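You operate a simulated robot arm through the tools that you are given. There is no shell and no other tool.

The job below is to be done with a simulated robot arm. You get a single attempt, and the scene is never put back.

JOB
Draw the leftover yarn off the orange-tipped bobbin in the tube cleaner and stand it on the blue peg.
Fine: blue arm in, press START once, arm out again after. Where these are worked on the way, their far stop is far enough and under half their travel is too little: blue arm.

The check looks at the end state, three seconds after you hand in, the way a careful person would. Anything else that was tipped, shoved, dropped, spilled or broken makes it a failure.

ROBOT AND FRAMES
A 7-joint arm with a two-finger gripper, fixed in place. Base frame: the origin is at the foot of the arm, x ahead of it, y to its left, z up; the work surface is at about z = 0.012. Units: m, degrees, N and s.
With the tool pointing down near the work surface it reaches from about 0.28 to 0.6 m from the base axis. Its first joint turns from -143.0 to 143.0 degrees. Payload 1.08 kg.
The TCP is the grasp point between the finger pads, 0.016 m short of the fingertips. In the tool frame z runs along the fingers and y along their closing line. Largest opening 0.088 m; the body of the gripper starts 0.058 m behind the TCP.
Orientation is that of the tool frame in the base frame, as a unit quaternion [x, y, z, w]. With the fingers straight down and closing along the base's y, the tool's x points along the base's -x, its y along +y and its z along -z.

CONTROLS
- The arm moves only by the tool send_rows. Its argument "rows" is one flat list of numbers, 7 for each row, row after row: the shift along the base's x, y, z in mm, then the turn, a rotation vector about the base's x, y, z in degrees, then the gripper command, from -1 (fully open) to 1 (shut), values between in proportion. In form: [tx, ty, tz, ax, ay, az, gripper, tx, ty, tz, ax, ay, az, gripper, ...]. A call has 1 to 20 rows; each row is the pose to reach, as a shift and turn from the pose commanded when the call began. Each row takes 0.2 s and may step no farther than 0.05 m and 8.6 degrees from the row before; otherwise, or with a gripper value out of range, the whole call is refused. A pose out of reach is approached as far as the arm can. The call stops where the force on the tool passes 40 N (or 10 N more than at its start, if that is more) or the arm is blocked; 0.2 s more then pass. The fingers move at their own pace and stop on an object; they squeeze with about 20 N. The grip force told is the motor's: it shows also when the fingers shut on nothing. Time passes only in rows, and 0.2 s behind the last, so rows that repeat a pose let the fingers close. It gives the time, the measured TCP pose, the force on the tool (base axes), the opening and the grip force at its end, in the units of the frame above (readings bear some noise), with the torque about the TCP (base axes, N m) and any sound that the robot's microphone picked up.
- Cameras (640 x 400 px; columns grow to the right, rows downward): "scene" is fixed at [0.4231, -0.5017, 0.8241]; the picture's right is [0.96, 0.28, 0.00], its down [0.23, -0.80, -0.55] and it looks along [-0.15, 0.53, -0.83] (base axes); focal length 289 px, centre (320, 200). "wrist" rides on the gripper at [0.082, -0.008, -0.092] in the tool frame; the picture's right is [0.10, 0.99, 0.00], its down [-0.70, 0.07, -0.71] and it looks along [-0.71, 0.07, 0.70] (tool axes); focal length 256 px, centre (320, 200). There is no depth. A picture from a camera that has moved, and an enlarged one, comes with that camera's place and axes in the base frame and with its lens. The place of the scene camera against the robot may be out by one fixed shift of up to 0.025 m in any direction.
- capture(camera): a new picture of that camera. No time passes.
- inspect(camera, box): a new picture of the part [left, top, right, bottom] of that camera's present view, enlarged. No time passes.
- sign_off(): hands the job in; it is judged then, once.

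Nothing tells you positions but the pictures and the camera data. Unless the task says otherwise, let go and move clear before handing in.

The tools are called after ">>>" by a JSON object that holds its "op" and its "data". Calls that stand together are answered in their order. send_rows: Moves the arm, as the interface text tells. Its arguments: {"type":"object","properties":{"rows":{"type":"array","items":{"type":"number"}}},"required":["rows"]} The other tools are called the same way: capture (camera) takes a picture; inspect (camera, box) takes an enlarged picture of a part of a camera's view; sign_off () hands the job in.

At the start:

```text
time: 0.0
tcp_pos: [0.3332, 0.0282, 0.4325]
ee_rot: [0.001, 1.0, 0.0, 0.0]
ft_force: [-0.1, 0.3, 0.3]
ft_torque: [0.02, 0.02, 0.01]
finger_gap: 0.0881
grip_force: 0.1
```

scene: 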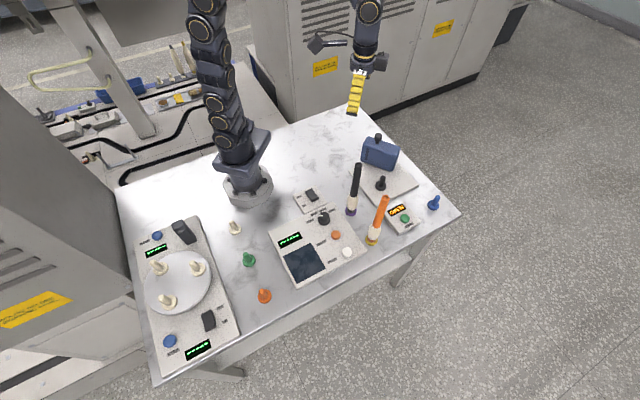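
wrist: 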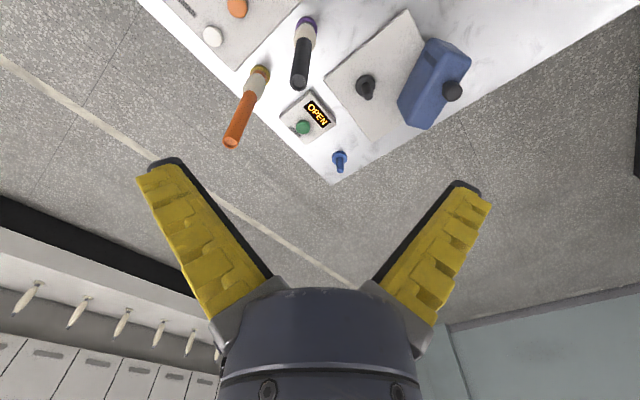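

I see a table with an orange-tipped bobbin, a black-tipped bobbin, a blue box device with a black knob, an OPEN sign with a green button, and a blue peg. I will take close-ups before moving.

>>> {"op": "inspect", "data": {"camera": "scene", "box": [330, 120, 470, 260]}}

>>> {"op": "inspect", "data": {"camera": "scene", "box": [220, 170, 380, 310]}}

>>> {"op": "inspect", "data": {"camera": "scene", "box": [120, 200, 280, 380]}}

>>> {"op": "inspect", "data": {"camera": "wrist", "box": [200, 0, 500, 190]}}

```text
2.86 times, centred on (400, 190) of scene
camera zoom: at [0.4231, -0.5017, 0.8241], right [0.96, 0.28, 0.0], down [0.23, -0.8, -0.55], along [-0.15, 0.53, -0.83], focal length 826 px, centre (91, 229)
```

zoom: 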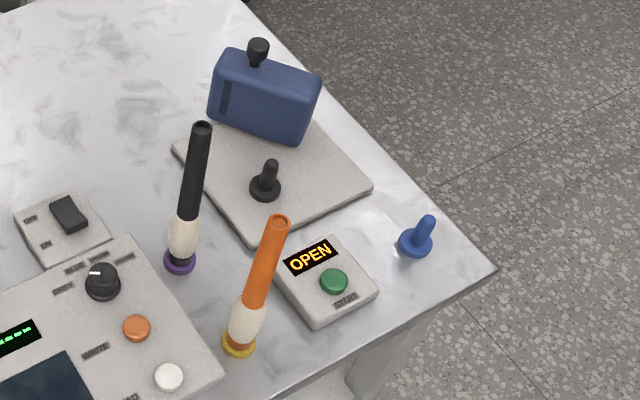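

```text
2.86 times, centred on (300, 240) of scene
camera zoom: at [0.4231, -0.5017, 0.8241], right [0.96, 0.28, 0.0], down [0.23, -0.8, -0.55], along [-0.15, 0.53, -0.83], focal length 826 px, centre (377, 86)
```

zoom: 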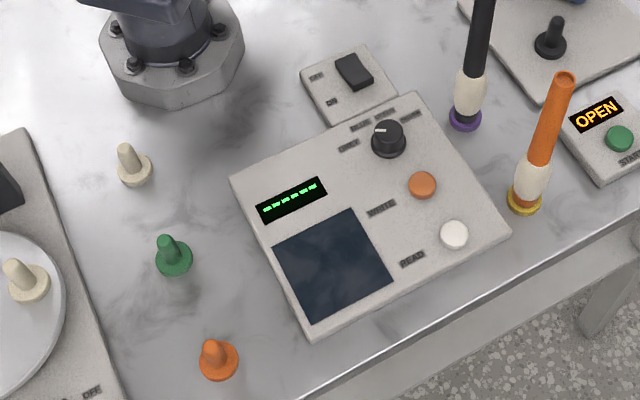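

```text
2.22 times, centred on (200, 290) of scene
camera zoom: at [0.4231, -0.5017, 0.8241], right [0.96, 0.28, 0.0], down [0.23, -0.8, -0.55], along [-0.15, 0.53, -0.83], focal length 642 px, centre (587, 0)
```

zoom: 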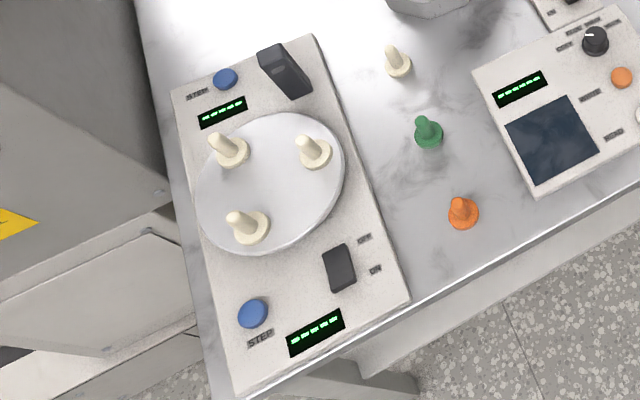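

```text
2.11 times, centred on (350, 95) of wrist
camera zoom: at [0.2516, 0.0203, 0.5261], right [-0.1, 0.99, 0.0], down [0.7, 0.07, 0.71], along [0.71, 0.07, -0.7], focal length 539 px, centre (257, 421)
```

zoom: 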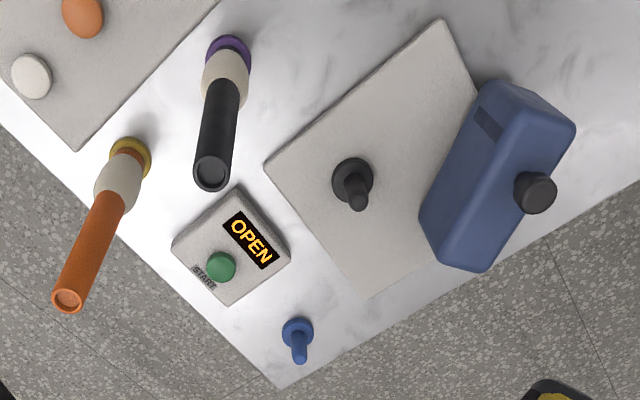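

The orange bobbin appears to stand near (0.44, -0.08), the cleaner's black peg near (0.44, 0.13), START near (0.53, 0.01) and the blue peg near (0.62, 0.10). I will move the wrist camera to get a better look at the cleaner.

>>> {"op": "send_rows", "data": {"rows": [-20, 35, 0, 0, 0, 0, -1, -40, 70, 0, 0, 0, 0, -1, -50, 100, 0, 0, 0, 0, -1, -50, 100, 0, 0, 0, 0, -1]}}

>>> {"op": "capture", "data": {"camera": "wrist"}}

>>> {"op": "inspect", "data": {"camera": "wrist", "box": [180, 0, 480, 190]}}

```text
time: 1.0
tcp_pos: [0.2868, 0.1262, 0.4237]
ee_rot: [0.008, 1.0, 0.003, -0.016]
ft_force: [-0.2, 0.1, -0.6]
ft_torque: [0.01, -0.01, 0.01]
finger_gap: 0.0879
grip_force: 0.0
```

```text
taken
camera wrist: at [0.2074, 0.119, 0.5198], right [-0.09, 1.0, 0.01], down [0.73, 0.06, 0.69], along [0.68, 0.07, -0.73], focal length 256 px, centre (320, 200)
```

wrist: 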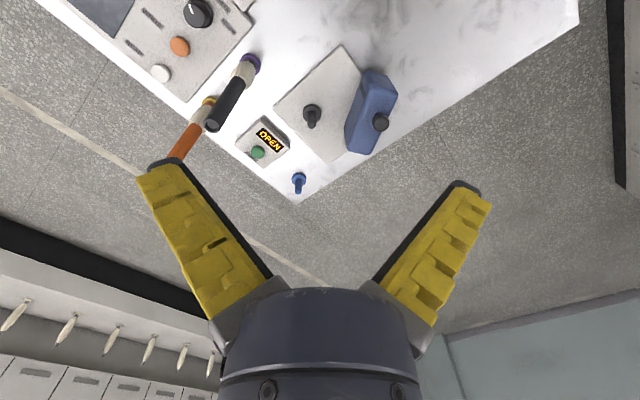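

```text
2.11 times, centred on (330, 95) of wrist
camera zoom: at [0.2074, 0.119, 0.5198], right [-0.09, 1.0, 0.01], down [0.73, 0.06, 0.69], along [0.68, 0.07, -0.73], focal length 539 px, centre (299, 421)
```

zoom: 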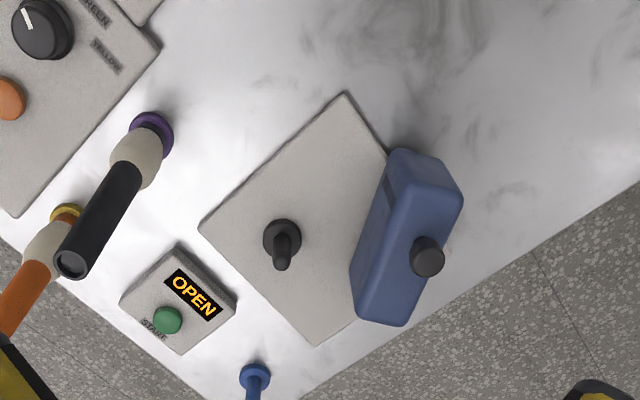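

The blue block sits on the right edge of the cleaner's platform with a black knob on it. I will turn the wrist 90° to look at it from the -y side.

>>> {"op": "send_rows", "data": {"rows": [12, -12, 0, 0, 0, 8.2, -1, 24, -24, 0, 0, 0, 16.4, -1, 36, -36, 0, 0, 0, 24.6, -1, 48, -48, 0, 0, 0, 32.8, -1, 60, -60, 0, 0, 0, 41, -1, 72, -72, 0, 0, 0, 49.2, -1, 84, -84, 0, 0, 0, 57.4, -1, 96, -96, 0, 0, 0, 65.6, -1, 108, -108, 0, 0, 0, 73.8, -1, 117, -118, 0, 0, 0, 82, -1, 117, -118, 0, 0, 0, 90, -1, 117, -118, 0, 0, 0, 90, -1]}}

>>> {"op": "capture", "data": {"camera": "wrist"}}

>>> {"op": "inspect", "data": {"camera": "wrist", "box": [200, 0, 440, 160]}}

```text
time: 3.6
tcp_pos: [0.4001, 0.0104, 0.4334]
ee_rot: [0.707, -0.707, -0.001, -0.001]
ft_force: [0.6, 0.6, -0.4]
ft_torque: [-0.02, -0.02, -0.01]
finger_gap: 0.0879
grip_force: 0.1
```

```text
taken
camera wrist: at [0.409, -0.0708, 0.5262], right [-0.99, -0.1, 0.0], down [-0.07, 0.7, 0.71], along [-0.07, 0.71, -0.71], focal length 256 px, centre (320, 200)
```

wrist: 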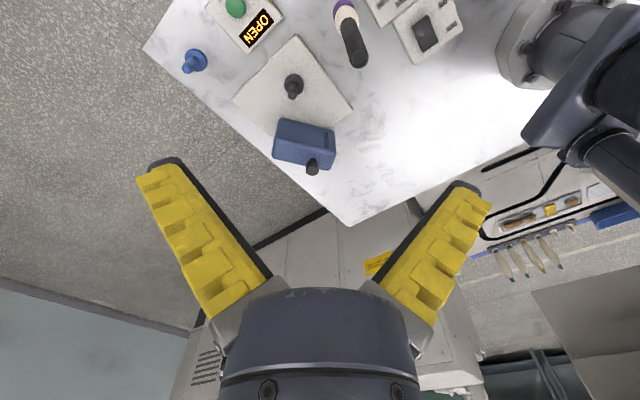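

```text
2.50 times, centred on (320, 80) of wrist
camera zoom: at [0.409, -0.0708, 0.5262], right [-0.99, -0.1, 0.0], down [-0.07, 0.7, 0.71], along [-0.07, 0.71, -0.71], focal length 640 px, centre (320, 500)
```

zoom: 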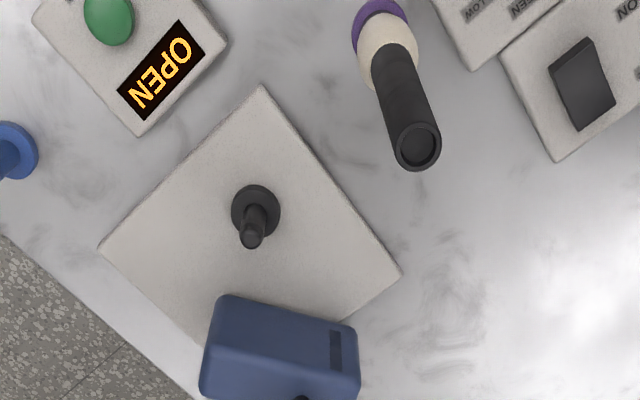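

I want finer detail of the block to understand how it moves.

>>> {"op": "inspect", "data": {"camera": "scene", "box": [355, 125, 425, 170]}}

>>> {"op": "inspect", "data": {"camera": "scene", "box": [360, 165, 450, 245]}}

>>> {"op": "inspect", "data": {"camera": "wrist", "box": [230, 60, 370, 180]}}

```text
8.89 times, centred on (390, 148) of scene
camera zoom: at [0.4231, -0.5017, 0.8241], right [0.96, 0.28, 0.0], down [0.23, -0.8, -0.55], along [-0.15, 0.53, -0.83], focal length 2568 px, centre (-302, 667)
```

zoom: 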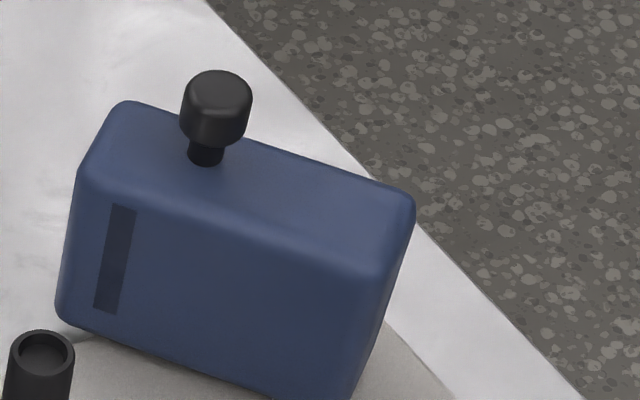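

```text
5.00 times, centred on (405, 205) of scene
camera zoom: at [0.4231, -0.5017, 0.8241], right [0.96, 0.28, 0.0], down [0.23, -0.8, -0.55], along [-0.15, 0.53, -0.83], focal length 1445 px, centre (-105, 175)
```

zoom: 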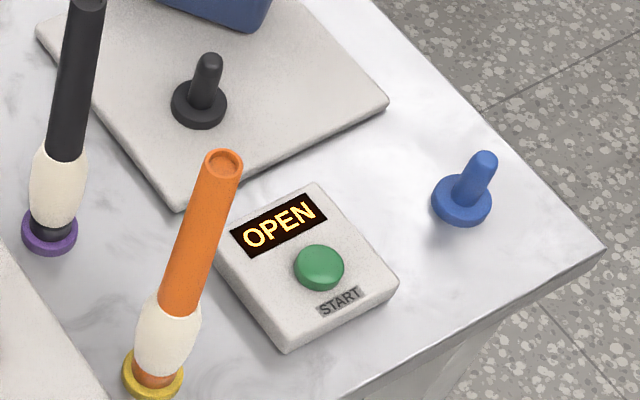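

```text
3.33 times, centred on (300, 120) of wrist
camera zoom: at [0.409, -0.0708, 0.5262], right [-0.99, -0.1, 0.0], down [-0.07, 0.7, 0.71], along [-0.07, 0.71, -0.71], focal length 853 px, centre (387, 467)
```

zoom: 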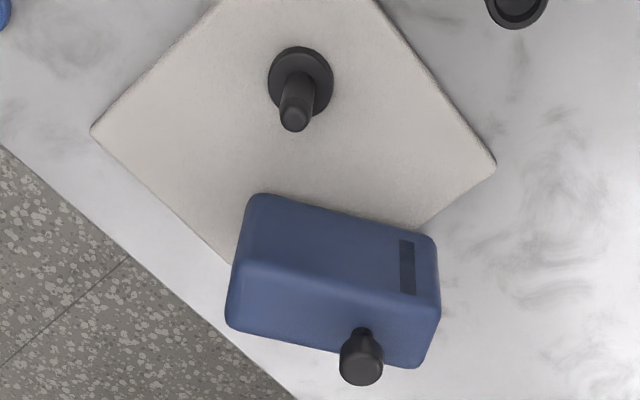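

The arm is a swinging block: its knob and dark slot are at the low-x end, and the pivot seems to be at the high-x end. Next I will turn the wrist back and look at the orange bobbin from above.

>>> {"op": "send_rows", "data": {"rows": [0, -10, 0, 0, 0, -8.2, -1, 0, -20, 0, 0, 0, -16.4, -1, 5, -30, 0, 0, 0, -24.6, -1, 10, -40, 0, 0, 0, -32.8, -1, 15, -50, 0, 0, 0, -41, -1, 20, -60, 0, 0, 0, -49.2, -1, 25, -70, 0, 0, 0, -57.4, -1, 30, -80, 0, 0, 0, -65.6, -1, 35, -86, 0, 0, 0, -73.8, -1, 40, -86, -20, 0, 0, -82, -1, 43, -86, -40, 0, 0, -90, -1, 43, -86, -60, 0, 0, -90, -1, 43, -86, -60, 0, 0, -90, -1]}}

>>> {"op": "capture", "data": {"camera": "wrist"}}

>>> {"op": "inspect", "data": {"camera": "wrist", "box": [240, 20, 400, 200]}}

>>> {"op": "inspect", "data": {"camera": "scene", "box": [330, 120, 470, 260]}}

```text
time: 6.4
tcp_pos: [0.4437, -0.0761, 0.3721]
ee_rot: [0.002, 1.0, 0.0, 0.001]
ft_force: [-0.6, -0.3, 0.5]
ft_torque: [0.02, -0.02, 0.02]
finger_gap: 0.0883
grip_force: 0.0
```

```text
taken
camera wrist: at [0.3612, -0.084, 0.4657], right [-0.1, 0.99, 0.0], down [0.7, 0.07, 0.71], along [0.71, 0.07, -0.7], focal length 256 px, centre (320, 200)
```

wrist: 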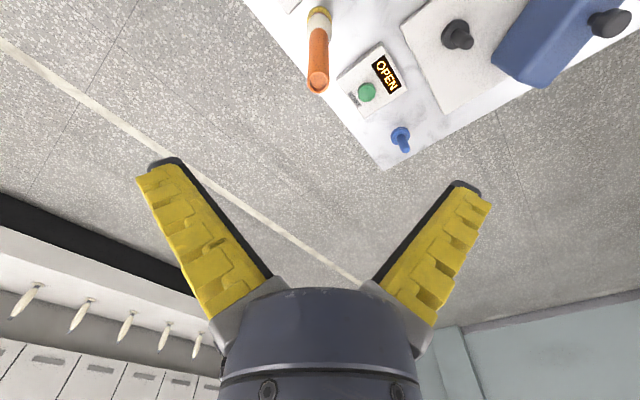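

```text
2.22 times, centred on (320, 110) of wrist
camera zoom: at [0.3612, -0.084, 0.4657], right [-0.1, 0.99, 0.0], down [0.7, 0.07, 0.71], along [0.71, 0.07, -0.7], focal length 569 px, centre (320, 400)
```

zoom: 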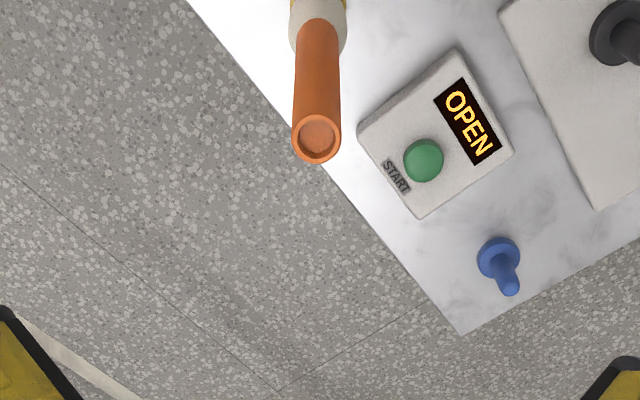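

```text
2.86 times, centred on (400, 190) of scene
camera zoom: at [0.4231, -0.5017, 0.8241], right [0.96, 0.28, 0.0], down [0.23, -0.8, -0.55], along [-0.15, 0.53, -0.83], focal length 826 px, centre (91, 229)
```

zoom: 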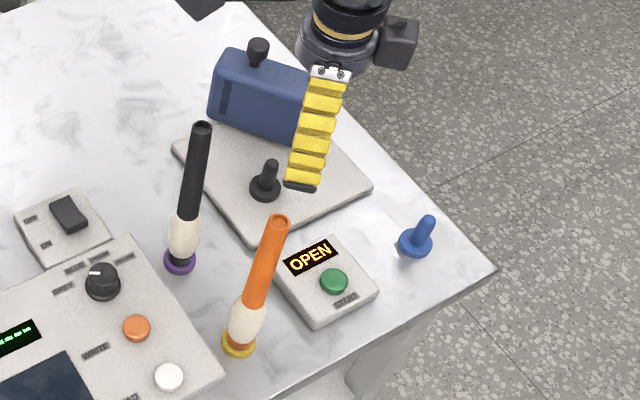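

The bobbin top is about at (0.444, -0.077, 0.249), straight below the gripper. I will descend over it to z ≈ 0.205 and close.

>>> {"op": "send_rows", "data": {"rows": [1, -1, -40, 0, 0, 0, -1, 1, -1, -80, 0, 0, 0, -1, 1, -1, -110, 0, 0, 0, -1, 1, -1, -140, 0, 0, 0, -1, 1, -1, -166, 0, 0, 0, -1, 1, -1, -166, 0, 0, 0, -1]}}

>>> {"op": "capture", "data": {"camera": "wrist"}}

>>> {"op": "inspect", "data": {"camera": "scene", "box": [330, 130, 470, 260]}}

```text
time: 7.8
tcp_pos: [0.4441, -0.0754, 0.2072]
ee_rot: [-0.001, 1.0, 0.0, 0.001]
ft_force: [-0.4, -0.1, 0.7]
ft_torque: [0.01, -0.01, -0.01]
finger_gap: 0.088
grip_force: 0.1
```

```text
taken
camera wrist: at [0.3623, -0.0846, 0.3002], right [-0.1, 0.99, 0.0], down [0.7, 0.07, 0.71], along [0.71, 0.07, -0.7], focal length 256 px, centre (320, 200)
```

wrist: 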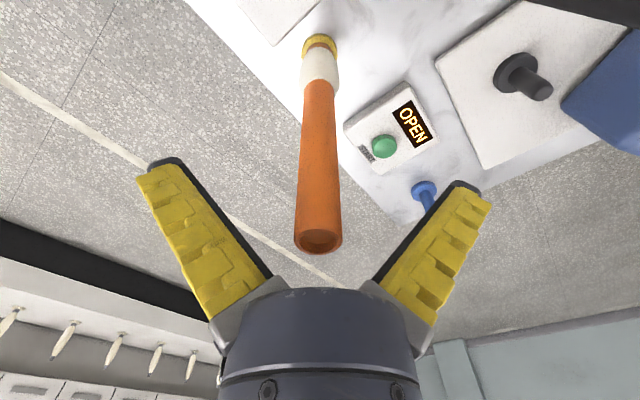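

```text
3.08 times, centred on (400, 195) of scene
camera zoom: at [0.4231, -0.5017, 0.8241], right [0.96, 0.28, 0.0], down [0.23, -0.8, -0.55], along [-0.15, 0.53, -0.83], focal length 889 px, centre (74, 215)
```

zoom: 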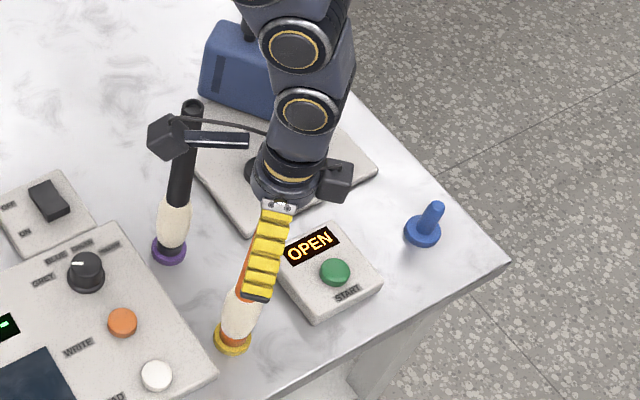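

The bobbin stands between the fingers. I will measure its base and tip more precisely before closing.

>>> {"op": "inspect", "data": {"camera": "wrist", "box": [280, 20, 360, 80]}}

>>> {"op": "inspect", "data": {"camera": "wrist", "box": [270, 200, 370, 270]}}

>>> {"op": "inspect", "data": {"camera": "scene", "box": [365, 170, 435, 250]}}

```text
6.67 times, centred on (320, 50) of wrist
camera zoom: at [0.3623, -0.0846, 0.3002], right [-0.1, 0.99, 0.0], down [0.7, 0.07, 0.71], along [0.71, 0.07, -0.7], focal length 1707 px, centre (320, 1200)
```

zoom: 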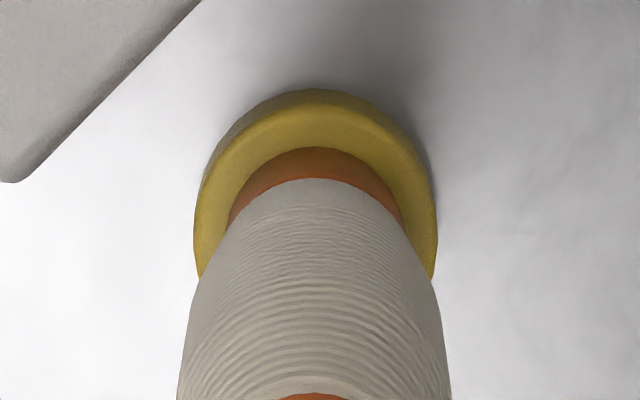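

```text
5.71 times, centred on (320, 235) of wrist
camera zoom: at [0.3623, -0.0846, 0.3002], right [-0.1, 0.99, 0.0], down [0.7, 0.07, 0.71], along [0.71, 0.07, -0.7], focal length 1463 px, centre (320, 0)
```

zoom: 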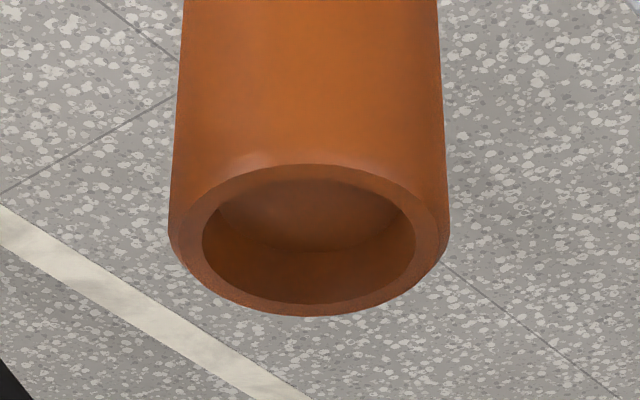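

```text
5.00 times, centred on (400, 210) of scene
camera zoom: at [0.4231, -0.5017, 0.8241], right [0.96, 0.28, 0.0], down [0.23, -0.8, -0.55], along [-0.15, 0.53, -0.83], focal length 1445 px, centre (-80, 150)
```

zoom: 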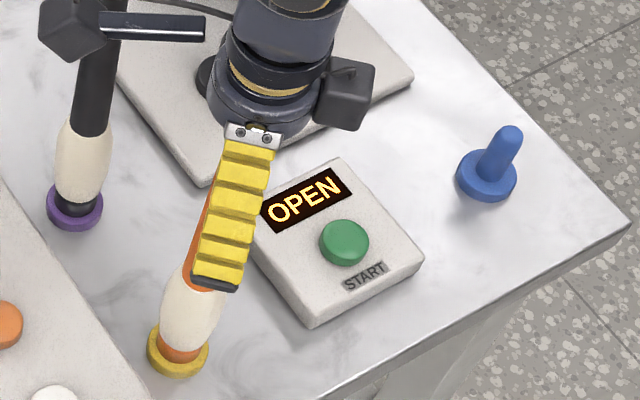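

The bobbin axis is within a few mm of the TCP, and its tip is at z ≈ 0.243. Closing the gripper.

>>> {"op": "send_rows", "data": {"rows": [0, 0, 0, 0, 0, 0, 0.2, 0, 0, 0, 0, 0, 0, 0.6, 0, 0, 0, 0, 0, 0, 1, 0, 0, 0, 0, 0, 0, 1, 0, 0, 0, 0, 0, 0, 1]}}

>>> {"op": "capture", "data": {"camera": "wrist"}}

```text
time: 9.0
tcp_pos: [0.4466, -0.0767, 0.2085]
ee_rot: [0.0, 1.0, 0.0, 0.001]
ft_force: [1.5, -0.3, 12.8]
ft_torque: [-0.02, -0.35, 0.03]
finger_gap: 0.0122
grip_force: 20.1
```

```text
taken
camera wrist: at [0.3625, -0.0847, 0.301], right [-0.1, 0.99, 0.0], down [0.7, 0.07, 0.71], along [0.71, 0.07, -0.7], focal length 256 px, centre (320, 200)
```

wrist: 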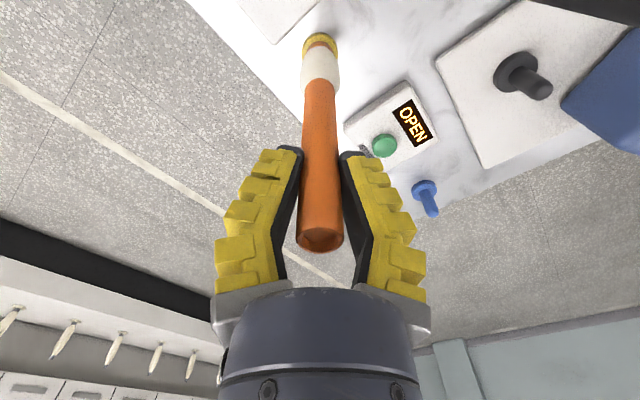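

Gripped, with a small upward reaction. I will lift slowly straight up and check that the bobbin comes with it.

>>> {"op": "send_rows", "data": {"rows": [0, 0, 5, 0, 0, 0, 1, 0, 0, 12, 0, 0, 0, 1, 0, 0, 22, 0, 0, 0, 1, 0, 0, 32, 0, 0, 0, 1, 0, 0, 45, 0, 0, 0, 1, 0, 0, 60, 0, 0, 0, 1, 0, 0, 80, 0, 0, 0, 1, 0, 0, 100, 0, 0, 0, 1, 0, 0, 100, 0, 0, 0, 1]}}

>>> {"op": "capture", "data": {"camera": "wrist"}}

>>> {"op": "inspect", "data": {"camera": "scene", "box": [330, 130, 470, 260]}}

```text
time: 11.0
tcp_pos: [0.4441, -0.0783, 0.3074]
ee_rot: [0.0, 1.0, 0.0, 0.0]
ft_force: [0.3, -0.4, -0.2]
ft_torque: [0.0, 0.0, 0.02]
finger_gap: 0.007
grip_force: 19.9
```

```text
taken
camera wrist: at [0.3627, -0.0852, 0.4006], right [-0.1, 0.99, 0.0], down [0.7, 0.07, 0.71], along [0.71, 0.07, -0.7], focal length 256 px, centre (320, 200)
```

wrist: 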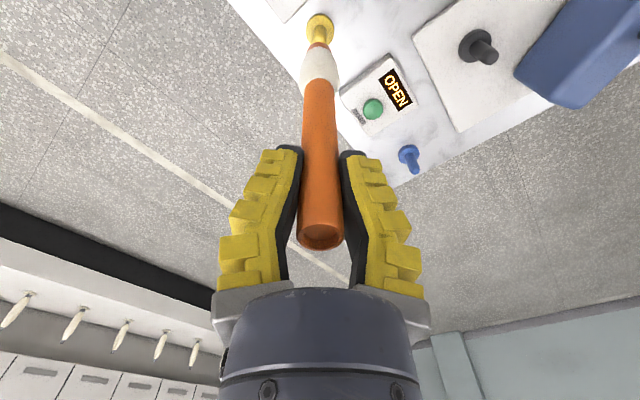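

```text
3.08 times, centred on (400, 195) of scene
camera zoom: at [0.4231, -0.5017, 0.8241], right [0.96, 0.28, 0.0], down [0.23, -0.8, -0.55], along [-0.15, 0.53, -0.83], focal length 889 px, centre (74, 215)
```

zoom: 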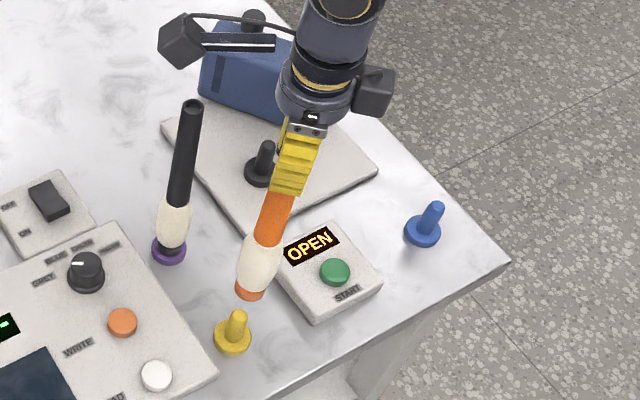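

The bobbin is off its peg and hangs straight above it, which gives me an aligned reference view. I will record this zoomed in as a template for alignment at the next pegs.

>>> {"op": "inspect", "data": {"camera": "wrist", "box": [280, 0, 360, 60]}}

>>> {"op": "inspect", "data": {"camera": "scene", "box": [370, 205, 420, 255]}}

>>> {"op": "inspect", "data": {"camera": "wrist", "box": [340, 0, 580, 180]}}

```text
6.67 times, centred on (320, 30) of wrist
camera zoom: at [0.3627, -0.0852, 0.4006], right [-0.1, 0.99, 0.0], down [0.7, 0.07, 0.71], along [0.71, 0.07, -0.7], focal length 1707 px, centre (320, 1333)
```

zoom: 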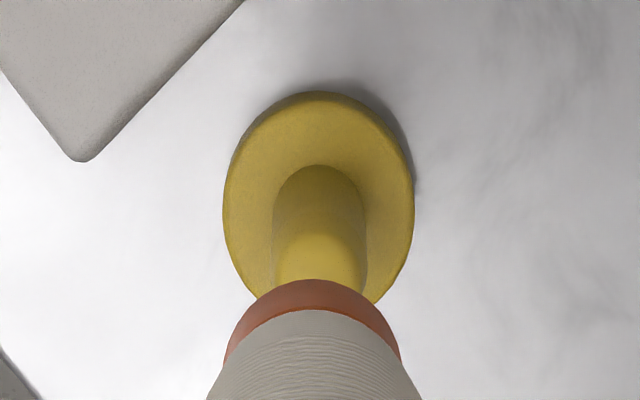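

```text
8.00 times, centred on (395, 230) of scene
camera zoom: at [0.4231, -0.5017, 0.8241], right [0.96, 0.28, 0.0], down [0.23, -0.8, -0.55], along [-0.15, 0.53, -0.83], focal length 2311 px, centre (-280, -40)
```

zoom: 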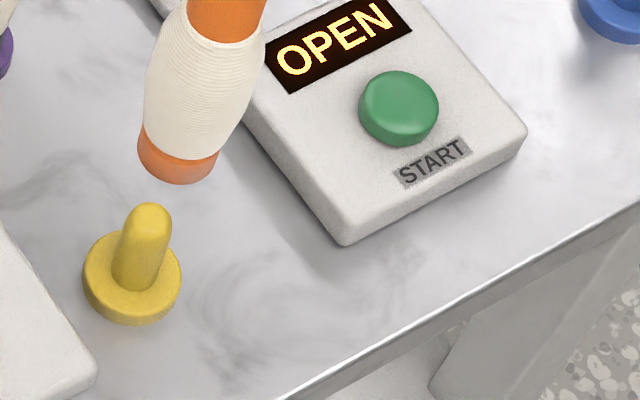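

```text
2.22 times, centred on (460, 90) of wrist
camera zoom: at [0.3627, -0.0852, 0.4006], right [-0.1, 0.99, 0.0], down [0.7, 0.07, 0.71], along [0.71, 0.07, -0.7], focal length 569 px, centre (9, 444)
```

zoom: 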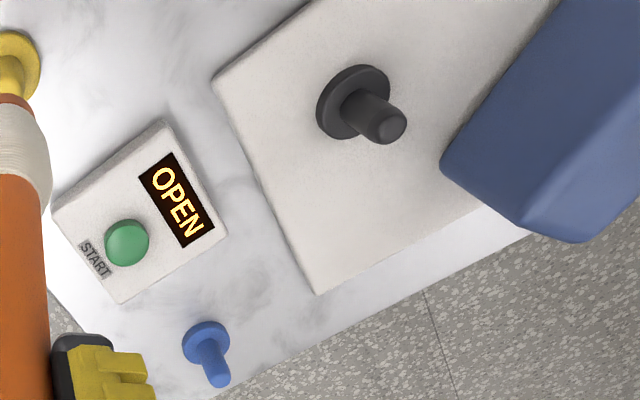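

The bobbin's bottom is centred about 3 mm inward (-x) of the TCP, directly over the yellow peg. I will carry it over to the black cleaner peg near (0.439, 0.125) and compare it with the template.

>>> {"op": "send_rows", "data": {"rows": [0, 10, 12, 0, 0, 0, 1, 0, 35, 12, 0, 0, 0, 1, 0, 65, 12, 0, 0, 0, 1, -1, 95, 12, 0, 0, 0, 1, -1, 125, 12, 0, 0, 0, 1, -2, 155, 12, 0, 0, 0, 1, -2, 180, 12, 0, 0, 0, 1, -2, 197, 12, 0, 0, 0, 1, -2, 203, 12, 0, 0, 0, 1, -2, 203, 12, 0, 0, 0, 1]}}

>>> {"op": "inspect", "data": {"camera": "wrist", "box": [280, 0, 360, 60]}}

>>> {"op": "capture", "data": {"camera": "wrist"}}

>>> {"op": "inspect", "data": {"camera": "scene", "box": [340, 120, 440, 220]}}

```text
time: 13.2
tcp_pos: [0.4439, 0.1269, 0.3196]
ee_rot: [-0.001, 1.0, 0.0, 0.0]
ft_force: [0.6, 0.0, -0.1]
ft_torque: [-0.01, 0.04, 0.0]
finger_gap: 0.0066
grip_force: 20.0
```

```text
6.67 times, centred on (320, 30) of wrist
camera zoom: at [0.3609, 0.1187, 0.4126], right [-0.1, 0.99, 0.0], down [0.7, 0.07, 0.71], along [0.71, 0.07, -0.7], focal length 1707 px, centre (320, 1333)
```

zoom: 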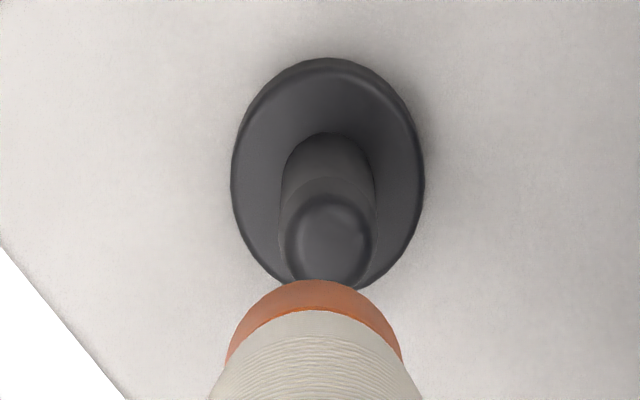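

```text
taken
camera wrist: at [0.3609, 0.1187, 0.4126], right [-0.1, 0.99, 0.0], down [0.7, 0.07, 0.71], along [0.71, 0.07, -0.7], focal length 256 px, centre (320, 200)
```

wrist: 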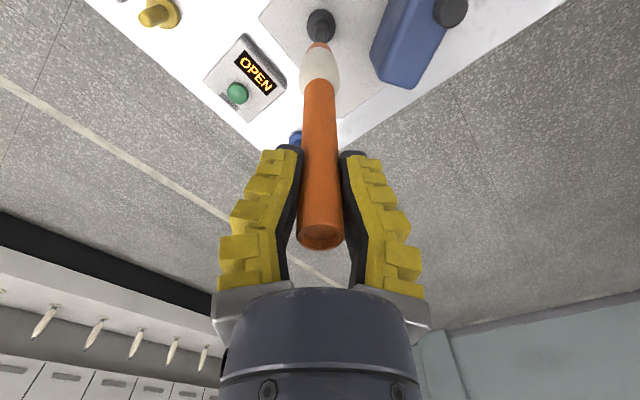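

```text
4.00 times, centred on (390, 170) of scene
camera zoom: at [0.4231, -0.5017, 0.8241], right [0.96, 0.28, 0.0], down [0.23, -0.8, -0.55], along [-0.15, 0.53, -0.83], focal length 1156 px, centre (40, 320)
```

zoom: 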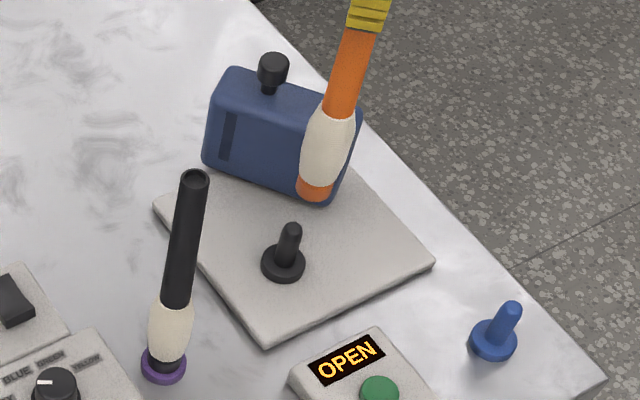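

Compared with the template, the black peg is off by about 5 mm in x and 1 mm in y. I will correct for that and check again.

>>> {"op": "send_rows", "data": {"rows": [-3, 1, 0, 0, 0, 0, 1, -5.4, 1.4, 0, 0, 0, 0, 1, -5.4, 1.4, 0, 0, 0, 0, 1]}}

>>> {"op": "inspect", "data": {"camera": "wrist", "box": [280, 0, 360, 60]}}

>>> {"op": "inspect", "data": {"camera": "scene", "box": [365, 150, 415, 200]}}

```text
time: 14.0
tcp_pos: [0.4373, 0.1282, 0.3187]
ee_rot: [0.0, 1.0, 0.0, 0.0]
ft_force: [0.7, -0.7, -1.3]
ft_torque: [0.02, 0.01, -0.04]
finger_gap: 0.0067
grip_force: 20.0
```

```text
6.67 times, centred on (320, 30) of wrist
camera zoom: at [0.3553, 0.1199, 0.4122], right [-0.1, 0.99, 0.0], down [0.7, 0.07, 0.71], along [0.71, 0.07, -0.71], focal length 1707 px, centre (320, 1333)
```

zoom: 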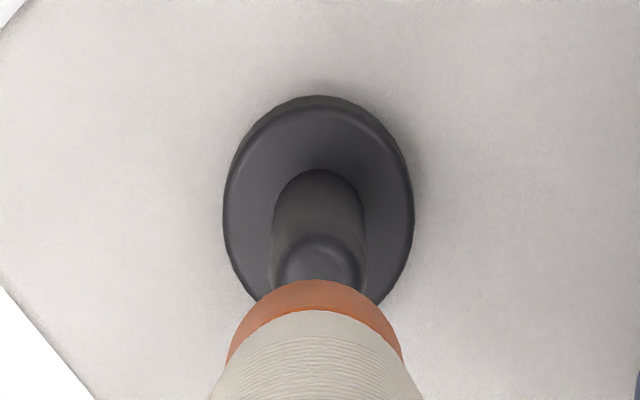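

```text
8.00 times, centred on (390, 175) of scene
camera zoom: at [0.4231, -0.5017, 0.8241], right [0.96, 0.28, 0.0], down [0.23, -0.8, -0.55], along [-0.15, 0.53, -0.83], focal length 2311 px, centre (-240, 400)
```

zoom: 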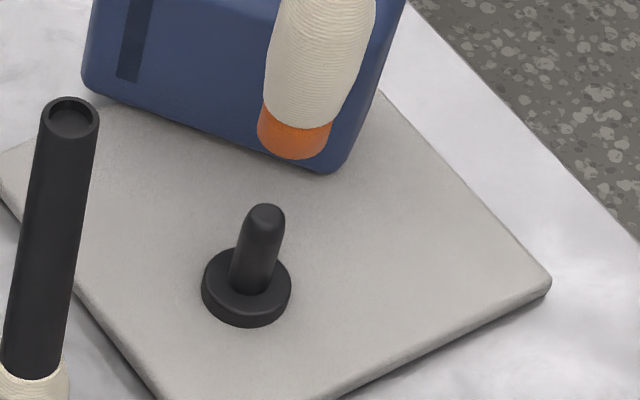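

Now aligned to under 1 mm. I will lower the bobbin, watching the force.

>>> {"op": "send_rows", "data": {"rows": [0.7, 0, -15, 0, 0, 0, 1, 0.7, 0, -30, 0, 0, 0, 1, 0.7, 0, -42, 0, 0, 0, 1, 0.7, 0, -52, 0, 0, 0, 1, 0.7, 0, -60, 0, 0, 0, 1, 0.7, 0, -68, 0, 0, 0, 1, 0.7, 0, -76, 0, 0, 0, 1, 0.7, 0, -84, 0, 0, 0, 1, 0.7, 0, -90, 0, 0, 0, 1, 0.7, 0, -90, 0, 0, 0, 1]}}

>>> {"op": "inspect", "data": {"camera": "scene", "box": [360, 140, 420, 200]}}

>>> {"op": "inspect", "data": {"camera": "wrist", "box": [280, 0, 360, 60]}}

```text
time: 16.2
tcp_pos: [0.4378, 0.1275, 0.2294]
ee_rot: [0.0, 1.0, 0.0, -0.001]
ft_force: [0.6, -0.3, 0.0]
ft_torque: [0.0, 0.0, -0.02]
finger_gap: 0.0059
grip_force: 20.1
```

```text
6.67 times, centred on (390, 170) of scene
camera zoom: at [0.4231, -0.5017, 0.8241], right [0.96, 0.28, 0.0], down [0.23, -0.8, -0.55], along [-0.15, 0.53, -0.83], focal length 1926 px, centre (-147, 400)
```

zoom: 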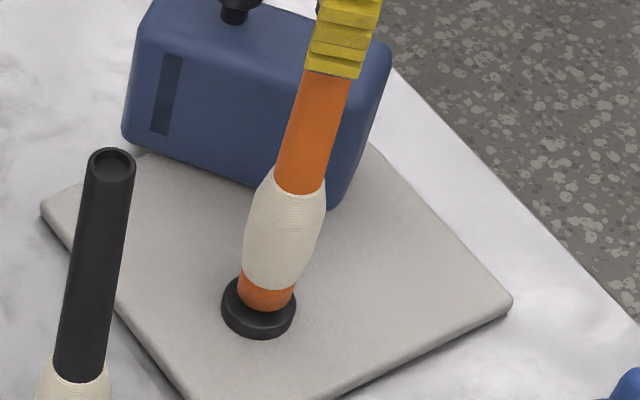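

```text
6.67 times, centred on (320, 30) of wrist
camera zoom: at [0.356, 0.1198, 0.3218], right [-0.1, 0.99, 0.0], down [0.7, 0.07, 0.71], along [0.71, 0.07, -0.7], focal length 1707 px, centre (320, 1333)
```

zoom: 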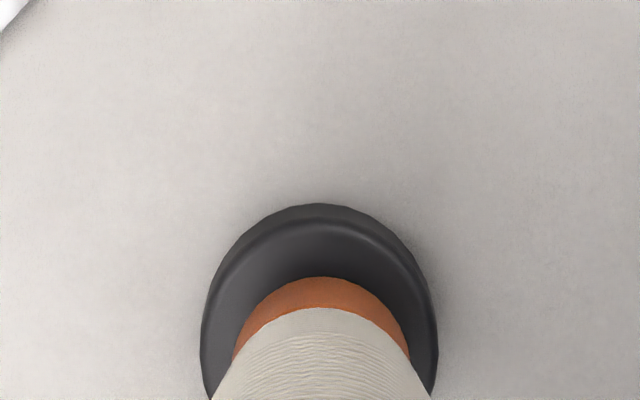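

The bobbin is threaded on the black peg. I will lower it the last centimetre gently.

>>> {"op": "send_rows", "data": {"rows": [0, 0, -2, 0, 0, 0, 1, 0, 0, -4, 0, 0, 0, 1, 0, 0, -6, 0, 0, 0, 1, 0, 0, -8, 0, 0, 0, 1, 0, 0, -8, 0, 0, 0, 1]}}

>>> {"op": "inspect", "data": {"camera": "scene", "box": [375, 165, 405, 195]}}

>>> {"op": "inspect", "data": {"camera": "wrist", "box": [280, 0, 360, 60]}}

```text
time: 17.4
tcp_pos: [0.4378, 0.1264, 0.2212]
ee_rot: [0.001, 1.0, 0.0, 0.0]
ft_force: [-0.9, -1.0, 2.5]
ft_torque: [0.0, 0.11, -0.01]
finger_gap: 0.0057
grip_force: 20.3
```

```text
13.33 times, centred on (390, 180) of scene
camera zoom: at [0.4231, -0.5017, 0.8241], right [0.96, 0.28, 0.0], down [0.23, -0.8, -0.55], along [-0.15, 0.53, -0.83], focal length 3852 px, centre (-613, 467)
```

zoom: 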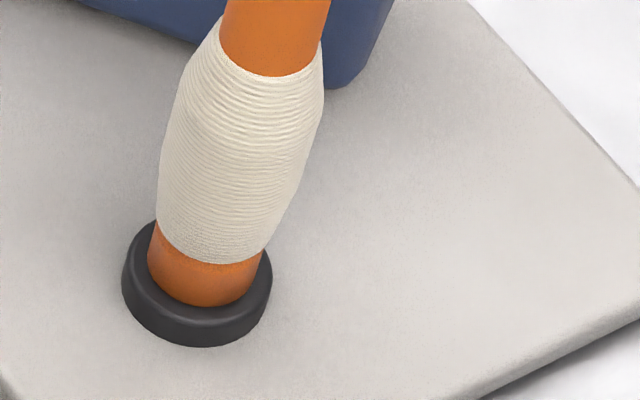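

```text
6.67 times, centred on (320, 30) of wrist
camera zoom: at [0.3556, 0.1197, 0.3145], right [-0.1, 0.99, 0.0], down [0.7, 0.07, 0.71], along [0.71, 0.07, -0.7], focal length 1707 px, centre (320, 1333)
```

zoom: 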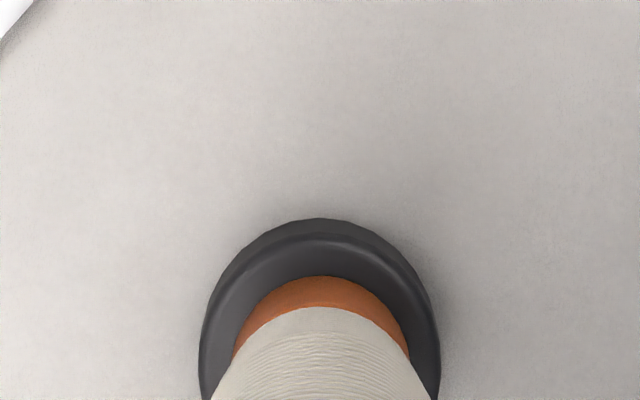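

Contact is just beginning; a couple more millimetres.

>>> {"op": "send_rows", "data": {"rows": [0, 0, -1, 0, 0, 0, 1, 0, 0, -2, 0, 0, 0, 1, 0, 0, -2, 0, 0, 0, 1]}}

>>> {"op": "inspect", "data": {"camera": "scene", "box": [375, 165, 405, 195]}}

```text
time: 18.2
tcp_pos: [0.4381, 0.1266, 0.2203]
ee_rot: [0.0, 1.0, 0.0, 0.002]
ft_force: [0.0, 0.2, 14.6]
ft_torque: [0.0, -0.16, 0.03]
finger_gap: 0.0086
grip_force: 20.3
```

```text
13.33 times, centred on (390, 180) of scene
camera zoom: at [0.4231, -0.5017, 0.8241], right [0.96, 0.28, 0.0], down [0.23, -0.8, -0.55], along [-0.15, 0.53, -0.83], focal length 3852 px, centre (-613, 467)
```

zoom: 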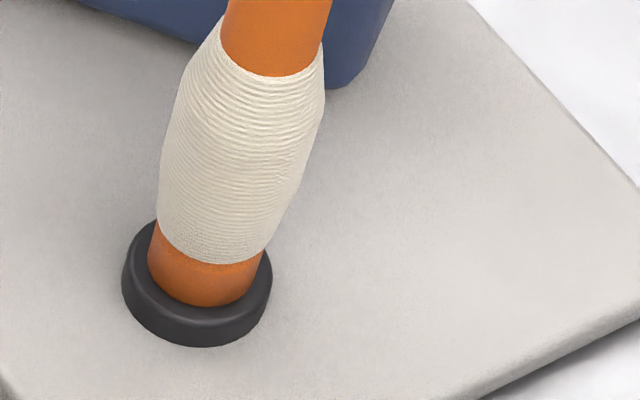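

Seated on the peg flange (14.6 N). I will open, rise clear and look again.

>>> {"op": "send_rows", "data": {"rows": [0, 0, 1, 0, 0, 0, 0.5, 0, 0, 1, 0, 0, 0, 0, 0, 0, 1, 0, 0, 0, -0.5, 0, 0, 1, 0, 0, 0, -1, 0, 0, 1, 0, 0, 0, -1, 0, 0, 1, 0, 0, 0, -1, 0, 0, 20, 0, 0, 0, -1, 0, 0, 50, 0, 0, 0, -1, 0, 0, 80, 0, 0, 0, -1, 0, 0, 110, 0, 0, 0, -1, 0, 0, 140, 0, 0, 0, -1, 0, 0, 140, 0, 0, 0, -1]}}

>>> {"op": "capture", "data": {"camera": "wrist"}}

>>> {"op": "inspect", "data": {"camera": "scene", "box": [340, 110, 440, 220]}}

>>> {"op": "inspect", "data": {"camera": "wrist", "box": [270, 0, 470, 140]}}

```text
time: 20.8
tcp_pos: [0.4384, 0.1265, 0.3598]
ee_rot: [0.0, 1.0, 0.001, 0.0]
ft_force: [0.0, 0.0, 0.7]
ft_torque: [-0.02, 0.02, 0.01]
finger_gap: 0.0881
grip_force: 0.0
```

```text
taken
camera wrist: at [0.3567, 0.1191, 0.4532], right [-0.1, 0.99, 0.0], down [0.7, 0.07, 0.71], along [0.7, 0.07, -0.71], focal length 256 px, centre (320, 200)
```

wrist: 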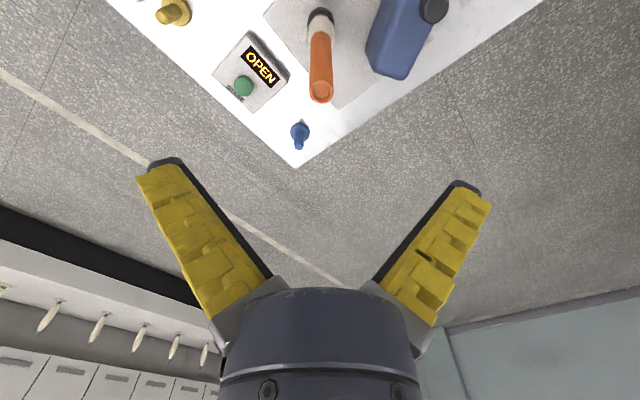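

```text
3.64 times, centred on (390, 165) of scene
camera zoom: at [0.4231, -0.5017, 0.8241], right [0.96, 0.28, 0.0], down [0.23, -0.8, -0.55], along [-0.15, 0.53, -0.83], focal length 1051 px, centre (66, 327)
```

zoom: 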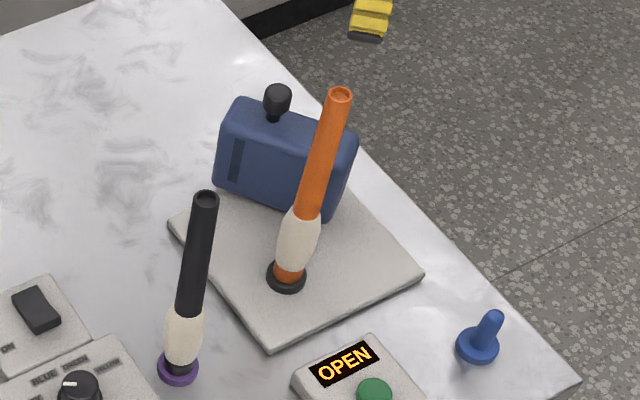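

```text
2.86 times, centred on (370, 70) of wrist
camera zoom: at [0.3567, 0.1191, 0.4532], right [-0.1, 0.99, 0.0], down [0.7, 0.07, 0.71], along [0.7, 0.07, -0.71], focal length 731 px, centre (177, 571)
```

zoom: 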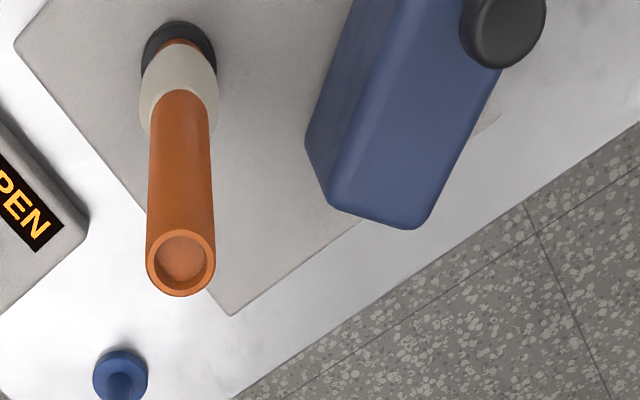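

The bobbin stands seated on the cleaner peg. Next is the blue arm: I will turn the wrist -90° and move above it on the +y side, to measure its knob and pivot.

>>> {"op": "send_rows", "data": {"rows": [0, 10, 0, 0, 0, -8.2, -1, -5, 20, 0, 0, 0, -16.4, -1, -10, 30, 0, 0, 0, -24.6, -1, -15, 40, 0, 0, 0, -32.8, -1, -20, 50, 0, 0, 0, -41, -1, -25, 60, 0, 0, 0, -49.2, -1, -30, 70, 0, 0, 0, -57.4, -1, -35, 80, 0, 0, 0, -65.6, -1, -38, 90, 0, 0, 0, -73.8, -1, -38, 100, 0, 0, 0, -82, -1, -38, 110, 0, 0, 0, -90, -1, -38, 110, 0, 0, 0, -90, -1]}}

>>> {"op": "capture", "data": {"camera": "wrist"}}

>>> {"op": "inspect", "data": {"camera": "wrist", "box": [200, 0, 440, 180]}}

```text
time: 23.4
tcp_pos: [0.4004, 0.2374, 0.3589]
ee_rot: [0.708, 0.706, 0.0, -0.001]
ft_force: [0.6, -1.1, 0.2]
ft_torque: [0.0, -0.03, -0.01]
finger_gap: 0.0881
grip_force: 0.1
```

```text
taken
camera wrist: at [0.3917, 0.3204, 0.4521], right [0.99, 0.1, 0.0], down [0.07, -0.7, 0.71], along [0.07, -0.71, -0.71], focal length 256 px, centre (320, 200)
```

wrist: 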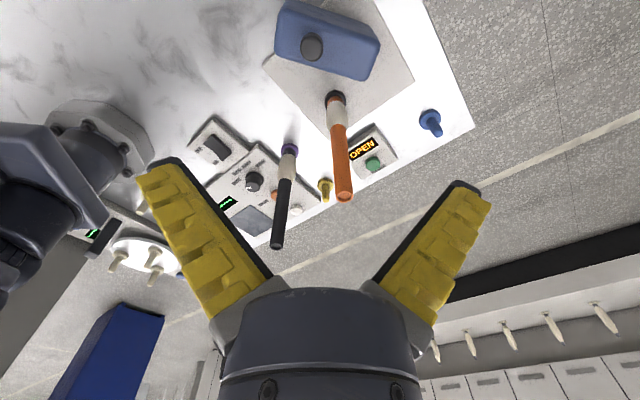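

```text
2.22 times, centred on (320, 90) of wrist
camera zoom: at [0.3917, 0.3204, 0.4521], right [0.99, 0.1, 0.0], down [0.07, -0.7, 0.71], along [0.07, -0.71, -0.71], focal length 569 px, centre (320, 444)
```

zoom: 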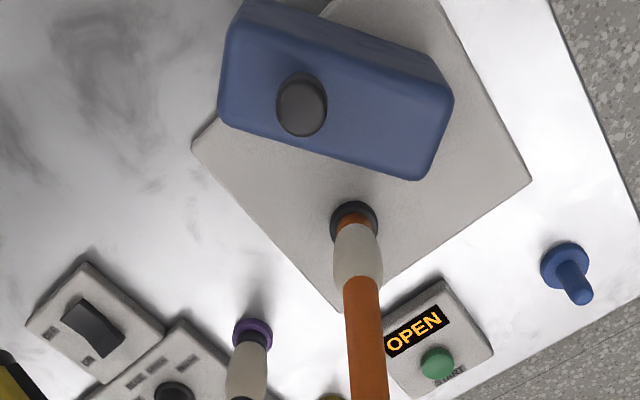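

The knob is at about (0.392, 0.238), with its top near z = 0.142 and the block top near 0.11. To keep the wrist off the tall bobbin I will tilt the tool 40° back toward +y and line up behind the knob.

>>> {"op": "send_rows", "data": {"rows": [-2, 12, 0, -8, 0, 0, -1, -4, 25, 0, -16, 0, 0, -1, -6, 40, 0, -24, 0, 0, -1, -7, 52, 0, -32, 0, 0, -1, -7, 65, -10, -40, 0, 0, -1, -7, 65, -45, -40, 0, 0, -1, -7, 65, -80, -40, 0, 0, -1, -7, 65, -115, -40, 0, 0, -1, -7, 65, -145, -40, 0, 0, -1, -7, 65, -145, -40, 0, 0, -1]}}

>>> {"op": "capture", "data": {"camera": "wrist"}}

>>> {"op": "inspect", "data": {"camera": "wrist", "box": [200, 60, 440, 240]}}

>>> {"op": "capture", "data": {"camera": "scene"}}

```text
time: 25.6
tcp_pos: [0.3858, 0.2846, 0.2141]
ee_rot: [0.664, 0.665, -0.242, 0.242]
ft_force: [0.1, 1.1, 0.5]
ft_torque: [0.01, -0.02, 0.02]
finger_gap: 0.0877
grip_force: 0.1
out of reach, approached as far as the arm can: row 3, 4, 5, 6, 7, 8, 9, 10
```

```text
taken
camera wrist: at [0.3762, 0.4073, 0.2334], right [0.99, 0.08, -0.07], down [0.07, -0.08, 0.99], along [0.07, -0.99, -0.09], focal length 256 px, centre (320, 200)
```

wrist: 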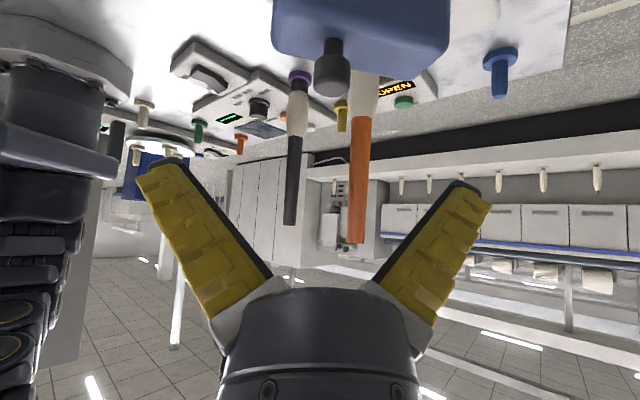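

```text
2.22 times, centred on (320, 150) of wrist
camera zoom: at [0.3762, 0.4073, 0.2334], right [0.99, 0.08, -0.07], down [0.07, -0.08, 0.99], along [0.07, -0.99, -0.09], focal length 569 px, centre (320, 311)
```

zoom: 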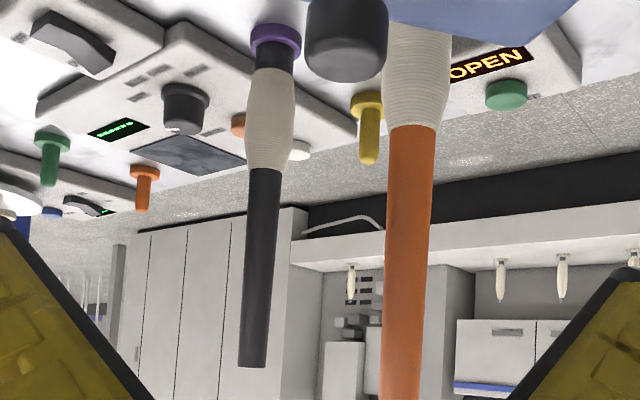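

```text
taken
```

scene: 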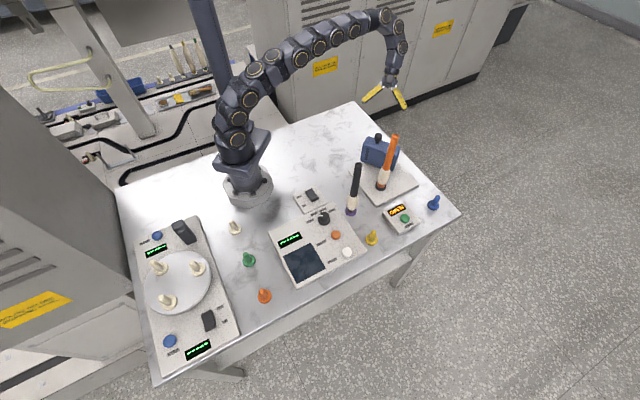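

The last pose was slightly beyond reach, but the knob itself is closer. The knob head spans z ≈ 0.122–0.144. I will move directly above it, still tilted.

>>> {"op": "send_rows", "data": {"rows": [0, -20, 0, 0, 0, 0, -1, 0, -45, 0, 0, 0, 0, -1, 0, -64, 0, 0, 0, 0, -1, 0, -64, 0, 0, 0, 0, -1]}}

>>> {"op": "capture", "data": {"camera": "wrist"}}

>>> {"op": "inspect", "data": {"camera": "scene", "box": [340, 60, 440, 200]}}

```text
time: 26.6
tcp_pos: [0.3831, 0.2203, 0.2145]
ee_rot: [0.664, 0.665, -0.241, 0.242]
ft_force: [-0.3, -0.1, 0.4]
ft_torque: [0.01, 0.0, 0.01]
finger_gap: 0.0878
grip_force: 0.2
```

```text
taken
camera wrist: at [0.3752, 0.3436, 0.2327], right [0.99, 0.08, -0.07], down [0.07, -0.08, 0.99], along [0.07, -0.99, -0.09], focal length 256 px, centre (320, 200)
```

wrist: 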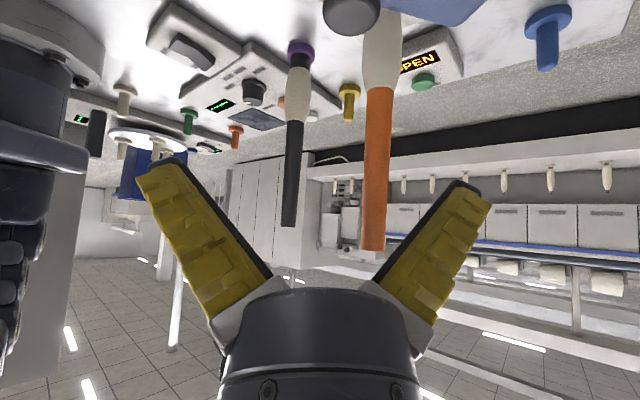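

```text
2.86 times, centred on (390, 130) of scene
camera zoom: at [0.4231, -0.5017, 0.8241], right [0.96, 0.28, 0.0], down [0.23, -0.8, -0.55], along [-0.15, 0.53, -0.83], focal length 826 px, centre (120, 400)
```

zoom: 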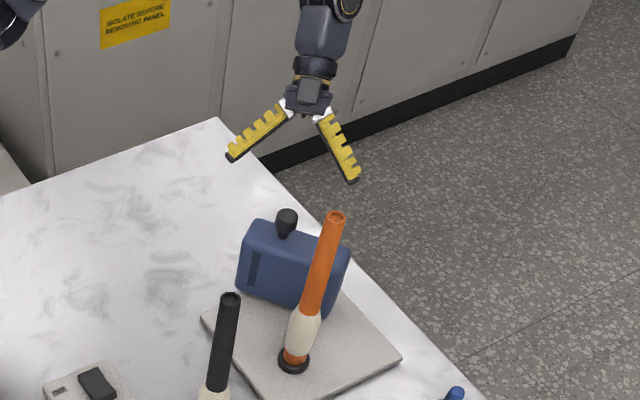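

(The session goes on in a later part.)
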